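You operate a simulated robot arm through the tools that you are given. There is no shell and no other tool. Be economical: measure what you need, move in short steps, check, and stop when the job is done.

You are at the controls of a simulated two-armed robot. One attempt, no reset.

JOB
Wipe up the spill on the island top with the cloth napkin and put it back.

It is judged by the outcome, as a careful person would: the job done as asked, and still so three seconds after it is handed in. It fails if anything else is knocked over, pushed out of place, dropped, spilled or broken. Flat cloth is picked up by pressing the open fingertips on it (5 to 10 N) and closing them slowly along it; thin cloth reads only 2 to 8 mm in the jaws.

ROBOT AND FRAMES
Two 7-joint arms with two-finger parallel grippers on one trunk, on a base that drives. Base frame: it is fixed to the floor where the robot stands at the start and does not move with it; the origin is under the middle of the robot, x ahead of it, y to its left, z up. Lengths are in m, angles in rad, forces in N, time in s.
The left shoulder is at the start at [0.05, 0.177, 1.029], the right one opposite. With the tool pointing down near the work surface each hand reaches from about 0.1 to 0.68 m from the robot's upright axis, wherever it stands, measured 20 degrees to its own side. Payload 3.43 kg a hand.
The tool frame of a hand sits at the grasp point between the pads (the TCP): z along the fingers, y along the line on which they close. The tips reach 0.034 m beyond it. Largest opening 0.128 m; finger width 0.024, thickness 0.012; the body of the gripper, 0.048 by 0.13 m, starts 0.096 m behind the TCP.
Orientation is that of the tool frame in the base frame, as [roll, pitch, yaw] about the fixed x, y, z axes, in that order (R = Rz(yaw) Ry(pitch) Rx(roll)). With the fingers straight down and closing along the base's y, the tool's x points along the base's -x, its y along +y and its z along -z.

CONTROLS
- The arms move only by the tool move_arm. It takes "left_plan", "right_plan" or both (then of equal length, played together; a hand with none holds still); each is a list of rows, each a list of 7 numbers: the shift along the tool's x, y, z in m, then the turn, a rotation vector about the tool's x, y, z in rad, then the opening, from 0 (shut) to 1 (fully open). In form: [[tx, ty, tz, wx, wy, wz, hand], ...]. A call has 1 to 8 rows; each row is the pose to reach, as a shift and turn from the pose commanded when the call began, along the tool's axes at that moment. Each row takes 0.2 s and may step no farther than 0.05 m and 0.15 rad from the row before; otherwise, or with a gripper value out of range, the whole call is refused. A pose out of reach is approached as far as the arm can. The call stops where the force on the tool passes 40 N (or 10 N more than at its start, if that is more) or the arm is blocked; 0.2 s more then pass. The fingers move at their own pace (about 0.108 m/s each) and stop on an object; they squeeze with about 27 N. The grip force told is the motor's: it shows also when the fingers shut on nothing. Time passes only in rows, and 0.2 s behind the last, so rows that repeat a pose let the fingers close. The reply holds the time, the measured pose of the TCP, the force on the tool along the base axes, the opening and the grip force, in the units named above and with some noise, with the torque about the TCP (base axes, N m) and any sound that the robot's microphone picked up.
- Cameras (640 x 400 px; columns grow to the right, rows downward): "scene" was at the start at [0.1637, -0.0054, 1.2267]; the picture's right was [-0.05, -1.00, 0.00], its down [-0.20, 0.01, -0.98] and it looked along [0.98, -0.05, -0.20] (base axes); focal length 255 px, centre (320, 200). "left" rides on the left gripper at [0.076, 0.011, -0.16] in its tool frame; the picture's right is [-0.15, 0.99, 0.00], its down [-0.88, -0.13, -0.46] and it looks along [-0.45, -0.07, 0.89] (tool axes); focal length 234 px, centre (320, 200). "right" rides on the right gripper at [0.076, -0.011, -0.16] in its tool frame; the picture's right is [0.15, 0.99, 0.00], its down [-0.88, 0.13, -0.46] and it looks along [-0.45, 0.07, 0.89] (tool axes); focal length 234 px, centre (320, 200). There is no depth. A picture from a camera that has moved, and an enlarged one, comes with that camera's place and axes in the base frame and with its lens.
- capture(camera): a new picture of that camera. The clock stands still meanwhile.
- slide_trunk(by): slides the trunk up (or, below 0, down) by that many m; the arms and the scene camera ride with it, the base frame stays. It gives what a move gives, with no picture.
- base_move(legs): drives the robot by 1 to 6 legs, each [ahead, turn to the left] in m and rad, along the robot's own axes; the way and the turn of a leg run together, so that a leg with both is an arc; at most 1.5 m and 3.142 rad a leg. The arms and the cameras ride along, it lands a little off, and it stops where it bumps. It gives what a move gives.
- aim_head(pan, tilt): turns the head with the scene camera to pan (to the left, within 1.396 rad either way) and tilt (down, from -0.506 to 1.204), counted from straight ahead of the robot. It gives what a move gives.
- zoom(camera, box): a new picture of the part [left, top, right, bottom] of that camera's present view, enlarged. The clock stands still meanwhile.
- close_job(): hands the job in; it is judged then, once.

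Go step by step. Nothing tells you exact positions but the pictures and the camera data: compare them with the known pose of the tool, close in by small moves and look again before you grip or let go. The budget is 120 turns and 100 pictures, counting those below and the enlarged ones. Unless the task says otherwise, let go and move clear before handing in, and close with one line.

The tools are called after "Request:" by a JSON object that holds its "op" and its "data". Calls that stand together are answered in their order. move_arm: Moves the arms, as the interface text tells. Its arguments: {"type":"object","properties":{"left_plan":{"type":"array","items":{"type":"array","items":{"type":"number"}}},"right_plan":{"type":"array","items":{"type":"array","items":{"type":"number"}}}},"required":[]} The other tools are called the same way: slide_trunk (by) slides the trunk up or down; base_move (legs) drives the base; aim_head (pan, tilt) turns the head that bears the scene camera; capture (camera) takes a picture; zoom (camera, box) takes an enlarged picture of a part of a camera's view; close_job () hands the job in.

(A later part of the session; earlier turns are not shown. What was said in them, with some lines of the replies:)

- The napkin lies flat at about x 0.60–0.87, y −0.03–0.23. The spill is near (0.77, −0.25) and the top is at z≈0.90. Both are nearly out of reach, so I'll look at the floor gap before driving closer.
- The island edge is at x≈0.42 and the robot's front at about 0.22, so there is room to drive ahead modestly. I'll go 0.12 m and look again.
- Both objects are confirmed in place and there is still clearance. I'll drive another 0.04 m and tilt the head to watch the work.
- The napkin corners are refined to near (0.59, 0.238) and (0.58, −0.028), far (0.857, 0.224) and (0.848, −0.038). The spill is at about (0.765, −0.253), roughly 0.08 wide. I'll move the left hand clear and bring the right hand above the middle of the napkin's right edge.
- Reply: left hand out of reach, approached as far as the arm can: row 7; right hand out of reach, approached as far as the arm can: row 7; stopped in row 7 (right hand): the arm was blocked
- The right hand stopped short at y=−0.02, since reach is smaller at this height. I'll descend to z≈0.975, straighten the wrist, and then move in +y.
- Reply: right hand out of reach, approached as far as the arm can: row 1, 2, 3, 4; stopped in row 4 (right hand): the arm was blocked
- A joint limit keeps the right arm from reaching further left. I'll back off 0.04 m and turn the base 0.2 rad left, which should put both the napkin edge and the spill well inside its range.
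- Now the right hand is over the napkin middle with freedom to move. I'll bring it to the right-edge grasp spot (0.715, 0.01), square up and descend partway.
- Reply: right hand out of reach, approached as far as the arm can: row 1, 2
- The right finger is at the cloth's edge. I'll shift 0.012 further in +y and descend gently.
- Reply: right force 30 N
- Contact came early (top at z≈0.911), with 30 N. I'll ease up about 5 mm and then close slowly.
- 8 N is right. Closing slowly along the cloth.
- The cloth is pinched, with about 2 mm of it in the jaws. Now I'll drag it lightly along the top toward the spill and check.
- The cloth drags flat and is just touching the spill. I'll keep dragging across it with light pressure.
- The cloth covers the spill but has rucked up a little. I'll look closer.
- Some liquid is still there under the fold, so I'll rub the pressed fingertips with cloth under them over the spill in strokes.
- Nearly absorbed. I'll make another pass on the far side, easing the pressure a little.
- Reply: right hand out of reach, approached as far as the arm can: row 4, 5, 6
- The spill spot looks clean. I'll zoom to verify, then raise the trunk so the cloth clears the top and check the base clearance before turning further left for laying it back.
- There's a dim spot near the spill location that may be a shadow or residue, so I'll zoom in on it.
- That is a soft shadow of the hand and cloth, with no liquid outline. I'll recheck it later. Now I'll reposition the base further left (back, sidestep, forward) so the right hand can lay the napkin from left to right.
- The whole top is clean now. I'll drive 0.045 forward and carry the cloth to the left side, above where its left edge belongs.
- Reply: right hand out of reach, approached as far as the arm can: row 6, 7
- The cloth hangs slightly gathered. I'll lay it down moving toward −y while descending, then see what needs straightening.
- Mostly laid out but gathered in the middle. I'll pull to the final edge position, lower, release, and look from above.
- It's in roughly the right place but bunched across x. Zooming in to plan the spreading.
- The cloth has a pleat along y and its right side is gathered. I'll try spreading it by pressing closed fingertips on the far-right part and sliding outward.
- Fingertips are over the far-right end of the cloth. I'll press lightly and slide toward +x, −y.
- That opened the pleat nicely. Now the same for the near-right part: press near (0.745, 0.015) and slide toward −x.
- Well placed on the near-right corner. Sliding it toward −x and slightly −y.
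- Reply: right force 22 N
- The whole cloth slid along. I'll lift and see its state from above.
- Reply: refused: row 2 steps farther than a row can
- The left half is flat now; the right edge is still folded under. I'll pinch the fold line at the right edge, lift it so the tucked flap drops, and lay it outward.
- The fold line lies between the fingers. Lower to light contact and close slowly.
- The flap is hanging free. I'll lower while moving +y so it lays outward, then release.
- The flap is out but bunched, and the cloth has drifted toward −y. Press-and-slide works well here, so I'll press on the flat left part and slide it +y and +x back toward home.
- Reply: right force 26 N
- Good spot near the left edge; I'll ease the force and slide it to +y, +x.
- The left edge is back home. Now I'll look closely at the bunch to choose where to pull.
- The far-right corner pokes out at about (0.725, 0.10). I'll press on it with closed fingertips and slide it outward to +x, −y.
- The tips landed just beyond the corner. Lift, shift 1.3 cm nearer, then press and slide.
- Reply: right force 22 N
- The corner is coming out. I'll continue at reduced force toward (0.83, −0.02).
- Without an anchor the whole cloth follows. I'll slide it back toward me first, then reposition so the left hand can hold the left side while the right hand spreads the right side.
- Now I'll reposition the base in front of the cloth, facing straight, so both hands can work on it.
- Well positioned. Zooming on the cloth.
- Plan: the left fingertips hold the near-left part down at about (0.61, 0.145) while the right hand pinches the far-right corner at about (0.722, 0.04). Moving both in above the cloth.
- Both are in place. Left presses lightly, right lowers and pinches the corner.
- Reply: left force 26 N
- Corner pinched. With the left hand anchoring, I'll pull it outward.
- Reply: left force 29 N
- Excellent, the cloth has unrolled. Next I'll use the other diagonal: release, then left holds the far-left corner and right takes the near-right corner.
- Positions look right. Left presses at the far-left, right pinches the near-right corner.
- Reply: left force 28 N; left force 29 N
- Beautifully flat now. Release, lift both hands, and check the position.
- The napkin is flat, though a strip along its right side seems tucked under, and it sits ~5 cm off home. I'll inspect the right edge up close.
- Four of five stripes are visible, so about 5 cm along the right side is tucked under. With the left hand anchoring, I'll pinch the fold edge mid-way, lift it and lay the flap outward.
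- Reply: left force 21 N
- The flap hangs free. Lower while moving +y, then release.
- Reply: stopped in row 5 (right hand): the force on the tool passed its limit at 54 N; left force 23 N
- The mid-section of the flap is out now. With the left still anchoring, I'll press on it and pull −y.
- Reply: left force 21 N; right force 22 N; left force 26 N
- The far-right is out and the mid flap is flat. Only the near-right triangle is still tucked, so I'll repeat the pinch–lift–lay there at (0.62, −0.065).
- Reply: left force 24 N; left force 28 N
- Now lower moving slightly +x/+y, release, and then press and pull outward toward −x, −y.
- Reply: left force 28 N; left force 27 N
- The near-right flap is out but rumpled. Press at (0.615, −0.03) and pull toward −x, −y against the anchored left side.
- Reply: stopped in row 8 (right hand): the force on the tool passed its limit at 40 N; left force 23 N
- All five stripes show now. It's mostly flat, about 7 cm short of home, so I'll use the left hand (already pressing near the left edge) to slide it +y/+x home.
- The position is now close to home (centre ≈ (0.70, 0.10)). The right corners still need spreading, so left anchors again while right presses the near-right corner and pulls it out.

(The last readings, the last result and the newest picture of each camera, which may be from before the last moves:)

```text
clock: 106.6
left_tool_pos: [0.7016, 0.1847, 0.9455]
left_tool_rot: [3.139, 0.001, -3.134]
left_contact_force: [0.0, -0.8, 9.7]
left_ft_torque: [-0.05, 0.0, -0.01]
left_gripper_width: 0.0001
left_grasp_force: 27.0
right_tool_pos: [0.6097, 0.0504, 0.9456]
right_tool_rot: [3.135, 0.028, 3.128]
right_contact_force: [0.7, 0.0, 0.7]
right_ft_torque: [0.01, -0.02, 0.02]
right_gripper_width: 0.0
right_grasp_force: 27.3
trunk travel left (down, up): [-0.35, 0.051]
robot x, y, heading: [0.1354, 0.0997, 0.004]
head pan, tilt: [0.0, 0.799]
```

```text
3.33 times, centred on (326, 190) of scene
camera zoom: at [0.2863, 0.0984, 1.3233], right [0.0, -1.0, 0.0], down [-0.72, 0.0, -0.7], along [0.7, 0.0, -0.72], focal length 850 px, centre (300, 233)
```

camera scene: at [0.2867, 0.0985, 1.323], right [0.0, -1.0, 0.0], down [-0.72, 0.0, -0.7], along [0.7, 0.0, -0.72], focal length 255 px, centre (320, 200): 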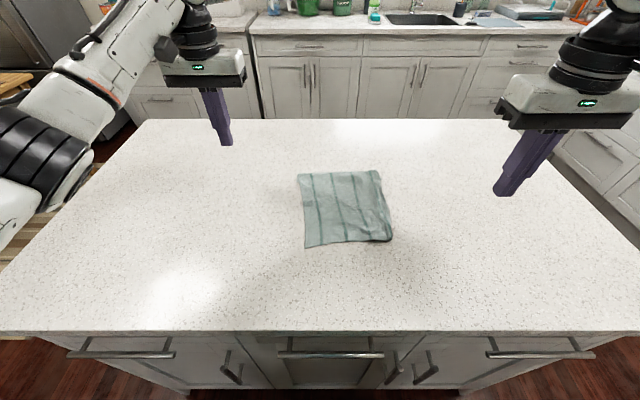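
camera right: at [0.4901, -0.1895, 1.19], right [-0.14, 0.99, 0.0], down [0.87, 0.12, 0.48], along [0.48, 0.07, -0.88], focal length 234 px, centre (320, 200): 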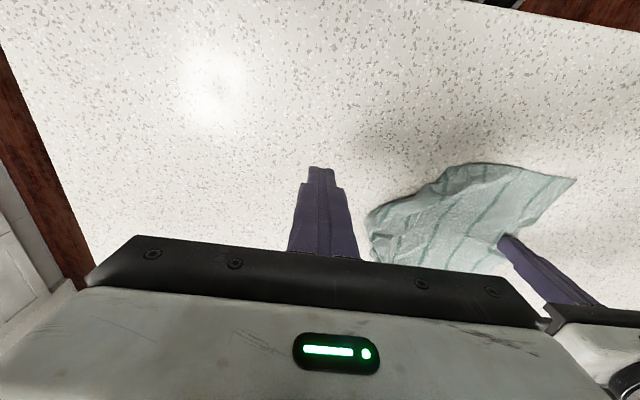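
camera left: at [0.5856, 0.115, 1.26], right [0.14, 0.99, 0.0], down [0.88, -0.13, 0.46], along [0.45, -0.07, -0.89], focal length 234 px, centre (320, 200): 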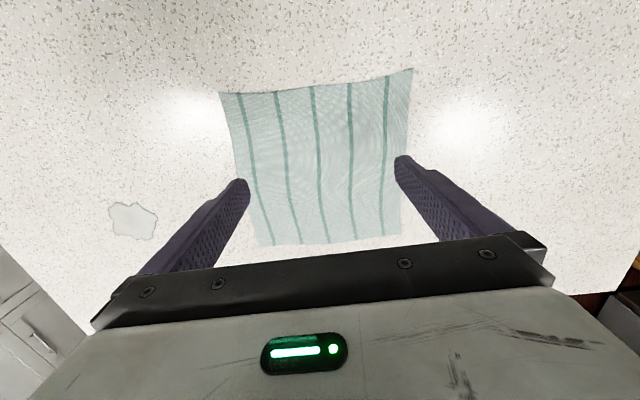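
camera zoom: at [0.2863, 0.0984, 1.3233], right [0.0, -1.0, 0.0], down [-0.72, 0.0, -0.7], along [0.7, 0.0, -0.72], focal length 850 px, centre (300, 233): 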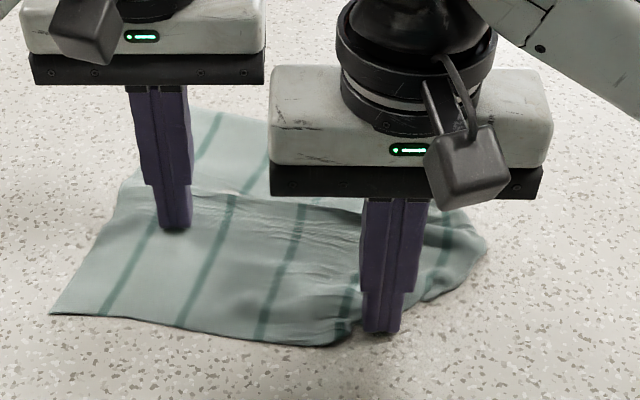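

The tips are just off the cloth. I'll lift, open, shift onto the corner fold and pinch it.

Request:
{"op": "move_arm", "data": {"right_plan": [[0, 0, -0.03, 0, 0, 0, 0.15], [-0.012, 0.018, -0.03, 0, 0, 0, 0.33], [-0.012, 0.018, -0.008, 0, 0, 0, 0.33], [-0.012, 0.018, 0.002, 0, 0, 0, 0.33], [-0.012, 0.018, 0.002, 0, 0, 0, 0.24], [-0.012, 0.018, 0.002, 0, 0, 0, 0.15], [-0.012, 0.018, 0.002, 0, 0, 0, 0.06], [-0.012, 0.018, 0.002, 0, 0, 0, 0.0]]}}

Request:
{"op": "move_arm", "data": {"right_plan": [[0, 0, 0, 0, 0, 0, 0], [0, -0.005, -0.02, 0, 0, 0, 0], [0.002, -0.01, -0.04, 0, 0, 0, 0]]}}

Request:
{"op": "zoom", "data": {"camera": "scene", "box": [246, 130, 406, 250]}}

```text
clock: 108.4
left_tool_pos: [0.7012, 0.1845, 0.9449]
left_tool_rot: [3.14, 0.002, -3.134]
left_contact_force: [3.2, -1.7, 18.7]
left_ft_torque: [-0.08, -0.1, 0.04]
left_gripper_width: 0.0003
left_grasp_force: 27.1
right_tool_pos: [0.6224, 0.0697, 0.9467]
right_tool_rot: [3.133, 0.029, 3.13]
right_contact_force: [1.8, 0.1, 8.2]
right_ft_torque: [-0.02, -0.06, -0.01]
right_gripper_width: 0.0026
right_grasp_force: 27.1
trunk travel left (down, up): [-0.35, 0.051]
robot x, y, heading: [0.137, 0.0987, -0.002]
head pan, tilt: [0.0, 0.799]
```

```text
clock: 109.2
left_tool_pos: [0.6999, 0.1837, 0.9461]
left_tool_rot: [3.139, 0.0, -3.135]
left_contact_force: [-3.5, -5.1, 21.6]
left_ft_torque: [-0.22, 0.1, 0.01]
left_gripper_width: 0.0
left_grasp_force: 27.0
right_tool_pos: [0.6185, 0.06, 0.9843]
right_tool_rot: [3.133, 0.028, 3.13]
right_contact_force: [4.3, 7.5, -3.4]
right_ft_torque: [0.22, -0.11, 0.03]
right_gripper_width: 0.0028
right_grasp_force: 27.1
trunk travel left (down, up): [-0.35, 0.051]
robot x, y, heading: [0.1358, 0.0987, -0.001]
head pan, tilt: [0.0, 0.799]
```

```text
3.33 times, centred on (326, 190) of scene
camera zoom: at [0.2855, 0.0986, 1.3231], right [0.0, -1.0, 0.0], down [-0.72, 0.0, -0.7], along [0.7, 0.0, -0.72], focal length 850 px, centre (300, 233)
```

zoom: 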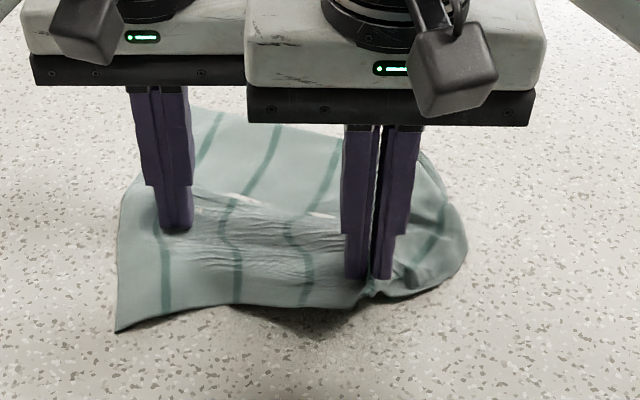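

It's taut with the flap hanging. I'll lower moving inward so the flap lays outward, release, and look.

Request:
{"op": "move_arm", "data": {"right_plan": [[-0.003, 0.0, -0.012, 0, 0, 0, 0], [-0.006, 0.008, 0.005, 0, 0, 0, 0], [-0.012, 0.018, 0.015, 0, 0, 0, 0], [-0.018, 0.025, 0.025, 0, 0, 0, 0], [-0.022, 0.028, 0.035, 0, 0, 0, 0], [-0.022, 0.028, 0.036, 0, 0, 0, 0.15], [-0.022, 0.028, 0.03, 0, 0, 0, 0.28], [-0.022, 0.028, -0.015, 0, 0, 0, 0.28]]}}

Request:
{"op": "move_arm", "data": {"right_plan": [[0, 0, -0.04, 0, 0, 0, 0.2], [0.0, -0.04, -0.05, 0, 0, 0, 0.1], [0.01, -0.085, -0.05, 0, 0, 0, 0], [0.02, -0.13, -0.05, 0, 0, 0, 0], [0.02, -0.17, -0.05, 0, 0, 0, 0]]}}

Request:
{"op": "zoom", "data": {"camera": "scene", "box": [246, 130, 406, 250]}}

```text
clock: 111.0
left_tool_pos: [0.7012, 0.1849, 0.9444]
left_tool_rot: [3.135, 0.002, -3.135]
left_contact_force: [-1.4, -2.3, 22.0]
left_ft_torque: [-0.18, 0.08, -0.03]
left_gripper_width: 0.0
left_grasp_force: 26.7
right_tool_pos: [0.6425, 0.0826, 1.0001]
right_tool_rot: [3.134, 0.028, 3.131]
right_contact_force: [0.3, 0.3, -0.1]
right_ft_torque: [0.03, 0.03, -0.02]
right_gripper_width: 0.0362
right_grasp_force: 0.0
trunk travel left (down, up): [-0.35, 0.051]
robot x, y, heading: [0.1353, 0.0983, -0.002]
head pan, tilt: [0.0, 0.799]
```

```text
clock: 112.2
left_tool_pos: [0.7, 0.1848, 0.9429]
left_tool_rot: [3.135, 0.0, -3.132]
left_contact_force: [-0.8, -0.5, 21.1]
left_ft_torque: [-0.11, 0.06, 0.03]
left_gripper_width: 0.0002
left_grasp_force: 27.2
right_tool_pos: [0.6168, -0.086, 1.05]
right_tool_rot: [3.134, 0.028, 3.132]
right_contact_force: [0.3, 0.4, 0.8]
right_ft_torque: [0.0, -0.01, 0.0]
right_gripper_width: 0.0002
right_grasp_force: 27.3
trunk travel left (down, up): [-0.35, 0.051]
robot x, y, heading: [0.1357, 0.0987, 0.002]
head pan, tilt: [0.0, 0.799]
```

```text
3.33 times, centred on (326, 190) of scene
camera zoom: at [0.285, 0.0979, 1.3233], right [0.0, -1.0, 0.0], down [-0.72, 0.0, -0.7], along [0.7, 0.0, -0.72], focal length 850 px, centre (300, 233)
```

zoom: 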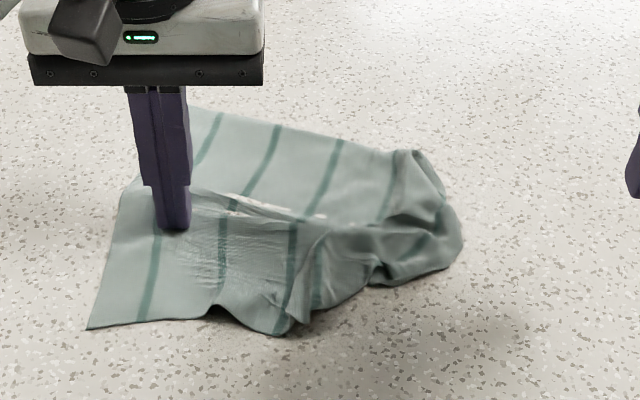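

A bit rumpled on the right. I'll press the right bunch at (0.654, 0.04) and pull it −y against the left anchor, then do the same for the far-right corner.

Request:
{"op": "move_arm", "data": {"right_plan": [[-0.012, 0.04, 0.02, 0, 0, 0, 0], [-0.025, 0.083, 0.04, 0, 0, 0, 0], [-0.037, 0.126, 0.06, 0, 0, 0, 0], [-0.037, 0.126, 0.095, 0, 0, 0, 0], [-0.037, 0.126, 0.105, 0, 0, 0, 0], [-0.029, 0.108, 0.105, 0, 0, 0, 0], [-0.021, 0.09, 0.105, 0, 0, 0, 0], [-0.013, 0.072, 0.105, 0, 0, 0, 0]]}}

Request:
{"op": "move_arm", "data": {"right_plan": [[0.006, -0.015, 0, 0, 0, 0, 0], [0.012, -0.03, 0, 0, 0, 0, 0], [0.012, -0.03, -0.045, 0, 0, 0, 0], [-0.03, -0.03, -0.05, 0, 0, 0, 0], [-0.07, -0.01, -0.05, 0, 0, 0, 0]]}}

Request:
{"op": "zoom", "data": {"camera": "scene", "box": [246, 130, 406, 250]}}

```text
clock: 114.0
left_tool_pos: [0.6997, 0.1848, 0.9451]
left_tool_rot: [3.137, 0.003, -3.134]
left_contact_force: [0.0, -1.2, 18.4]
left_ft_torque: [-0.15, -0.02, -0.03]
left_gripper_width: 0.0
left_grasp_force: 27.1
right_tool_pos: [0.6339, -0.0123, 0.9452]
right_tool_rot: [3.133, 0.032, 3.132]
right_contact_force: [3.6, 5.7, 10.5]
right_ft_torque: [0.22, -0.05, -0.04]
right_gripper_width: 0.0
right_grasp_force: 26.8
trunk travel left (down, up): [-0.35, 0.051]
robot x, y, heading: [0.1364, 0.0991, -0.003]
head pan, tilt: [0.0, 0.799]
```

```text
clock: 115.2
left_tool_pos: [0.6996, 0.1845, 0.9446]
left_tool_rot: [3.139, -0.002, -3.135]
left_contact_force: [-1.4, 2.4, 18.6]
left_ft_torque: [-0.04, 0.03, -0.01]
left_gripper_width: 0.0
left_grasp_force: 26.8
right_tool_pos: [0.6998, -0.0236, 0.9962]
right_tool_rot: [3.137, 0.028, 3.128]
right_contact_force: [0.3, 0.0, 0.1]
right_ft_torque: [0.01, 0.01, 0.02]
right_gripper_width: 0.0
right_grasp_force: 26.9
trunk travel left (down, up): [-0.35, 0.051]
robot x, y, heading: [0.1387, 0.098, -0.005]
head pan, tilt: [0.0, 0.799]
```

```text
3.33 times, centred on (326, 190) of scene
camera zoom: at [0.2851, 0.0987, 1.3233], right [0.0, -1.0, 0.0], down [-0.72, 0.0, -0.7], along [0.7, 0.0, -0.72], focal length 850 px, centre (300, 233)
```

zoom: 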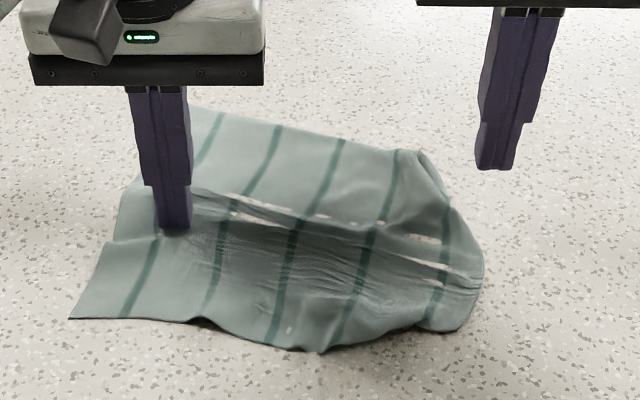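

Very good: all five stripes, and the right edge is near home. One more pull on the far-right corner, then release both.

Request:
{"op": "move_arm", "data": {"right_plan": [[-0.03, 0.02, 0, 0, 0, 0, 0], [-0.045, 0.03, 0.025, 0, 0, 0, 0], [-0.045, 0.03, 0.045, 0, 0, 0, 0], [-0.045, 0.03, 0.052, 0, 0, 0, 0], [-0.058, 0.02, 0.052, 0, 0, 0, 0], [-0.071, 0.01, 0.052, 0, 0, 0, 0], [-0.084, 0.0, 0.052, 0, 0, 0, 0], [-0.095, -0.008, 0.052, 0, 0, 0, 0]]}}

Request:
{"op": "move_arm", "data": {"left_plan": [[0, 0, -0.045, 0, 0, 0, 0], [0, 0.03, -0.08, 0, 0, 0, 0], [0, 0.07, -0.1, 0, 0, 0, 0], [0, 0.11, -0.11, 0, 0, 0, 0]], "right_plan": [[0, 0, -0.045, 0, 0, 0, 0], [0.02, -0.03, -0.075, 0, 0, 0, 0], [0.05, -0.065, -0.09, 0, 0, 0, 0], [0.09, -0.09, -0.1, 0, 0, 0, 0]]}}

Request:
{"op": "capture", "data": {"camera": "scene"}}

Request:
{"op": "zoom", "data": {"camera": "scene", "box": [246, 130, 406, 250]}}

```text
clock: 117.0
left_tool_pos: [0.7006, 0.1845, 0.9457]
left_tool_rot: [3.136, 0.0, -3.135]
left_contact_force: [-1.4, 1.4, 20.4]
left_ft_torque: [-0.06, 0.09, -0.02]
left_gripper_width: 0.0001
left_grasp_force: 26.8
right_tool_pos: [0.7928, -0.0343, 0.9463]
right_tool_rot: [3.135, 0.029, 3.131]
right_contact_force: [0.4, 0.1, 0.3]
right_ft_torque: [-0.02, -0.02, 0.02]
right_gripper_width: 0.0
right_grasp_force: 27.0
right hand out of reach, approached as far as the arm can: row 8
trunk travel left (down, up): [-0.35, 0.051]
robot x, y, heading: [0.1387, 0.1006, 0.001]
head pan, tilt: [0.0, 0.799]
```

```text
clock: 118.0
left_tool_pos: [0.7, 0.2964, 1.051]
left_tool_rot: [3.136, -0.001, -3.134]
left_contact_force: [1.3, 0.3, 0.5]
left_ft_torque: [-0.01, -0.04, 0.01]
left_gripper_width: 0.0
left_grasp_force: 27.2
right_tool_pos: [0.699, -0.1277, 1.0423]
right_tool_rot: [3.137, 0.024, 3.13]
right_contact_force: [0.7, 0.8, -0.4]
right_ft_torque: [-0.01, 0.0, 0.01]
right_gripper_width: 0.0
right_grasp_force: 26.6
trunk travel left (down, up): [-0.35, 0.051]
robot x, y, heading: [0.1342, 0.1, 0.004]
head pan, tilt: [0.0, 0.799]
```

```text
9 pictures are left
camera scene: at [0.2863, 0.0988, 1.3231], right [0.0, -1.0, 0.0], down [-0.72, 0.0, -0.7], along [0.7, 0.0, -0.72], focal length 255 px, centre (320, 200)
```

scene: 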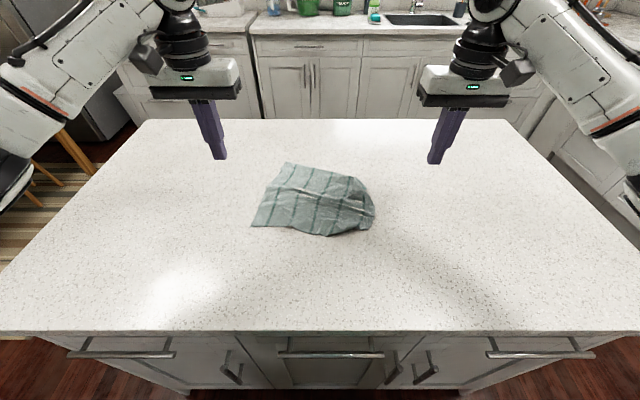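

```text
3.33 times, centred on (326, 190) of scene
camera zoom: at [0.2863, 0.0988, 1.3231], right [0.0, -1.0, 0.0], down [-0.72, 0.0, -0.7], along [0.7, 0.0, -0.72], focal length 850 px, centre (300, 233)
```

zoom: 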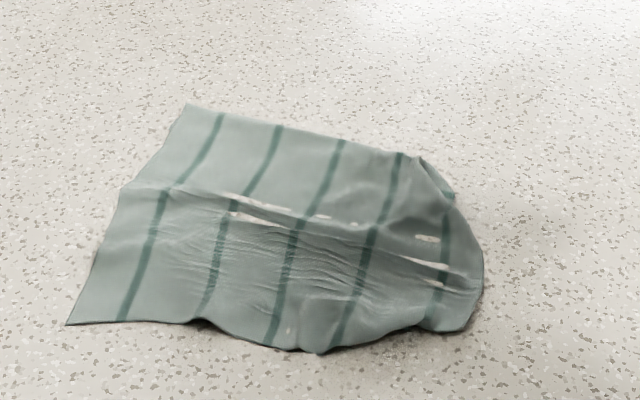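

The napkin is back home: centre ≈ (0.70, 0.10) against 0.72, 0.10 originally, all stripes visible and reasonably flat. I'll retract the hands and verify the spill area.

Request:
{"op": "move_arm", "data": {"left_plan": [[0.03, 0.01, -0.03, 0, 0, 0, 0], [0.06, 0.02, -0.06, 0, 0, 0, 0], [0.095, 0.03, -0.09, 0, 0, 0, 0], [0.13, 0.04, -0.12, 0, 0, 0, 0], [0.165, 0.05, -0.14, 0, 0, 0, 0]], "right_plan": [[0.03, -0.025, -0.03, 0, 0, 0, 0], [0.06, -0.05, -0.06, 0, 0, 0, 0], [0.09, -0.075, -0.09, 0, 0, 0, 0], [0.12, -0.1, -0.12, 0, 0, 0, 0], [0.15, -0.12, -0.14, 0, 0, 0, 0]]}}

Request:
{"op": "aim_head", "data": {"pan": -0.3, "tilt": 0.7}}

Request:
{"op": "capture", "data": {"camera": "scene"}}

```text
clock: 119.2
left_tool_pos: [0.5322, 0.3431, 1.196]
left_tool_rot: [3.137, -0.001, -3.133]
left_contact_force: [0.3, 0.7, 0.3]
left_ft_torque: [-0.04, -0.02, 0.01]
left_gripper_width: 0.0001
left_grasp_force: 26.7
right_tool_pos: [0.5419, -0.2448, 1.1793]
right_tool_rot: [3.134, 0.027, 3.13]
right_contact_force: [0.0, 0.1, 0.8]
right_ft_torque: [-0.01, 0.0, 0.0]
right_gripper_width: 0.0001
right_grasp_force: 26.8
trunk travel left (down, up): [-0.35, 0.051]
robot x, y, heading: [0.1329, 0.0967, 0.002]
head pan, tilt: [0.0, 0.799]
```

```text
clock: 120.0
left_tool_pos: [0.5346, 0.3437, 1.1961]
left_tool_rot: [3.136, -0.002, -3.135]
left_contact_force: [0.1, 0.5, 0.3]
left_ft_torque: [0.01, -0.02, 0.03]
left_gripper_width: 0.0001
left_grasp_force: 26.6
right_tool_pos: [0.5457, -0.2462, 1.1786]
right_tool_rot: [3.134, 0.027, 3.128]
right_contact_force: [0.0, 0.3, 0.3]
right_ft_torque: [0.02, 0.02, 0.04]
right_gripper_width: 0.0
right_grasp_force: 26.9
trunk travel left (down, up): [-0.35, 0.051]
robot x, y, heading: [0.1313, 0.1005, 0.001]
head pan, tilt: [-0.3, 0.7]
```

```text
7 pictures are left
camera scene: at [0.2875, 0.0735, 1.3312], right [-0.29, -0.96, 0.0], down [-0.62, 0.19, -0.76], along [0.73, -0.23, -0.64], focal length 255 px, centre (320, 200)
```

scene: 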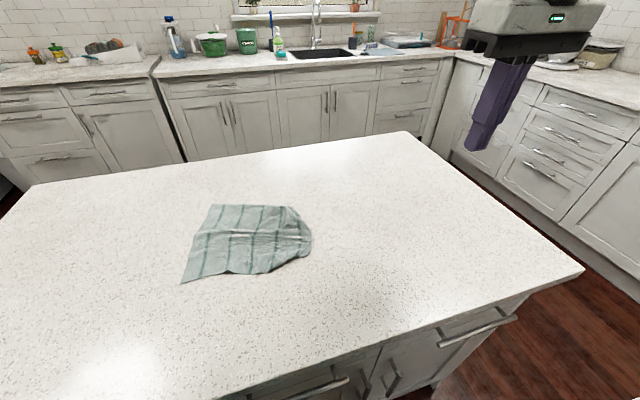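

Request:
{"op": "zoom", "data": {"camera": "scene", "box": [280, 140, 480, 265]}}

Request:
{"op": "zoom", "data": {"camera": "right", "box": [200, 60, 520, 260]}}

```text
3.20 times, centred on (380, 202) of scene
camera zoom: at [0.2875, 0.0735, 1.3312], right [-0.29, -0.96, 0.0], down [-0.62, 0.19, -0.76], along [0.73, -0.23, -0.64], focal length 816 px, centre (128, 192)
```

zoom: 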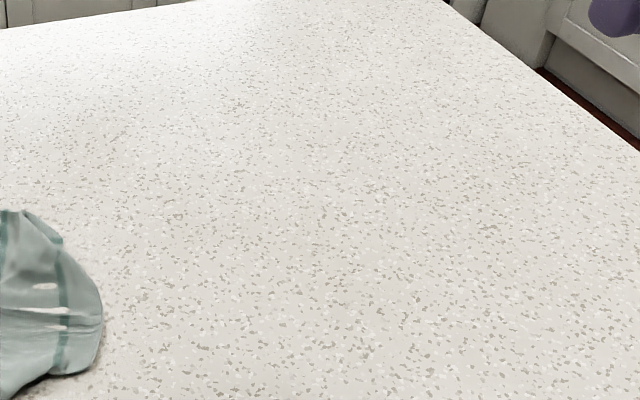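

```text
2.00 times, centred on (360, 160) of right
camera zoom: at [0.464, -0.2567, 1.3362], right [-0.13, 0.99, 0.0], down [0.87, 0.12, 0.48], along [0.48, 0.07, -0.88], focal length 468 px, centre (240, 280)
```

zoom: 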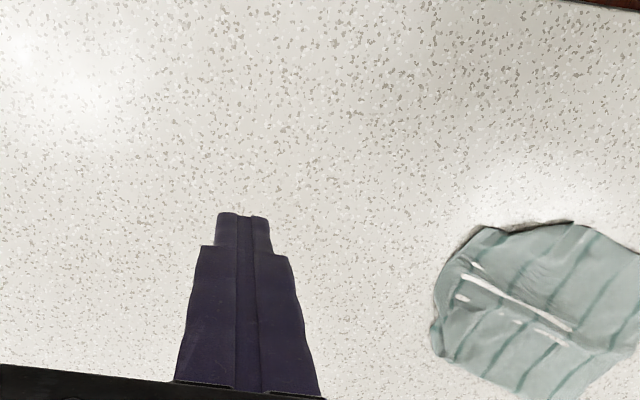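

The top is clean with no spill left, the napkin lies spread out at its original place, and the hands are clear. Handing in.

Request:
{"op": "close_job", "data": {}}

```text
The job is handed in.
```

I wiped up the spill with the napkin and put the napkin back. It lies within about 2 cm of where it was, slightly turned and creased, and nothing else was disturbed.
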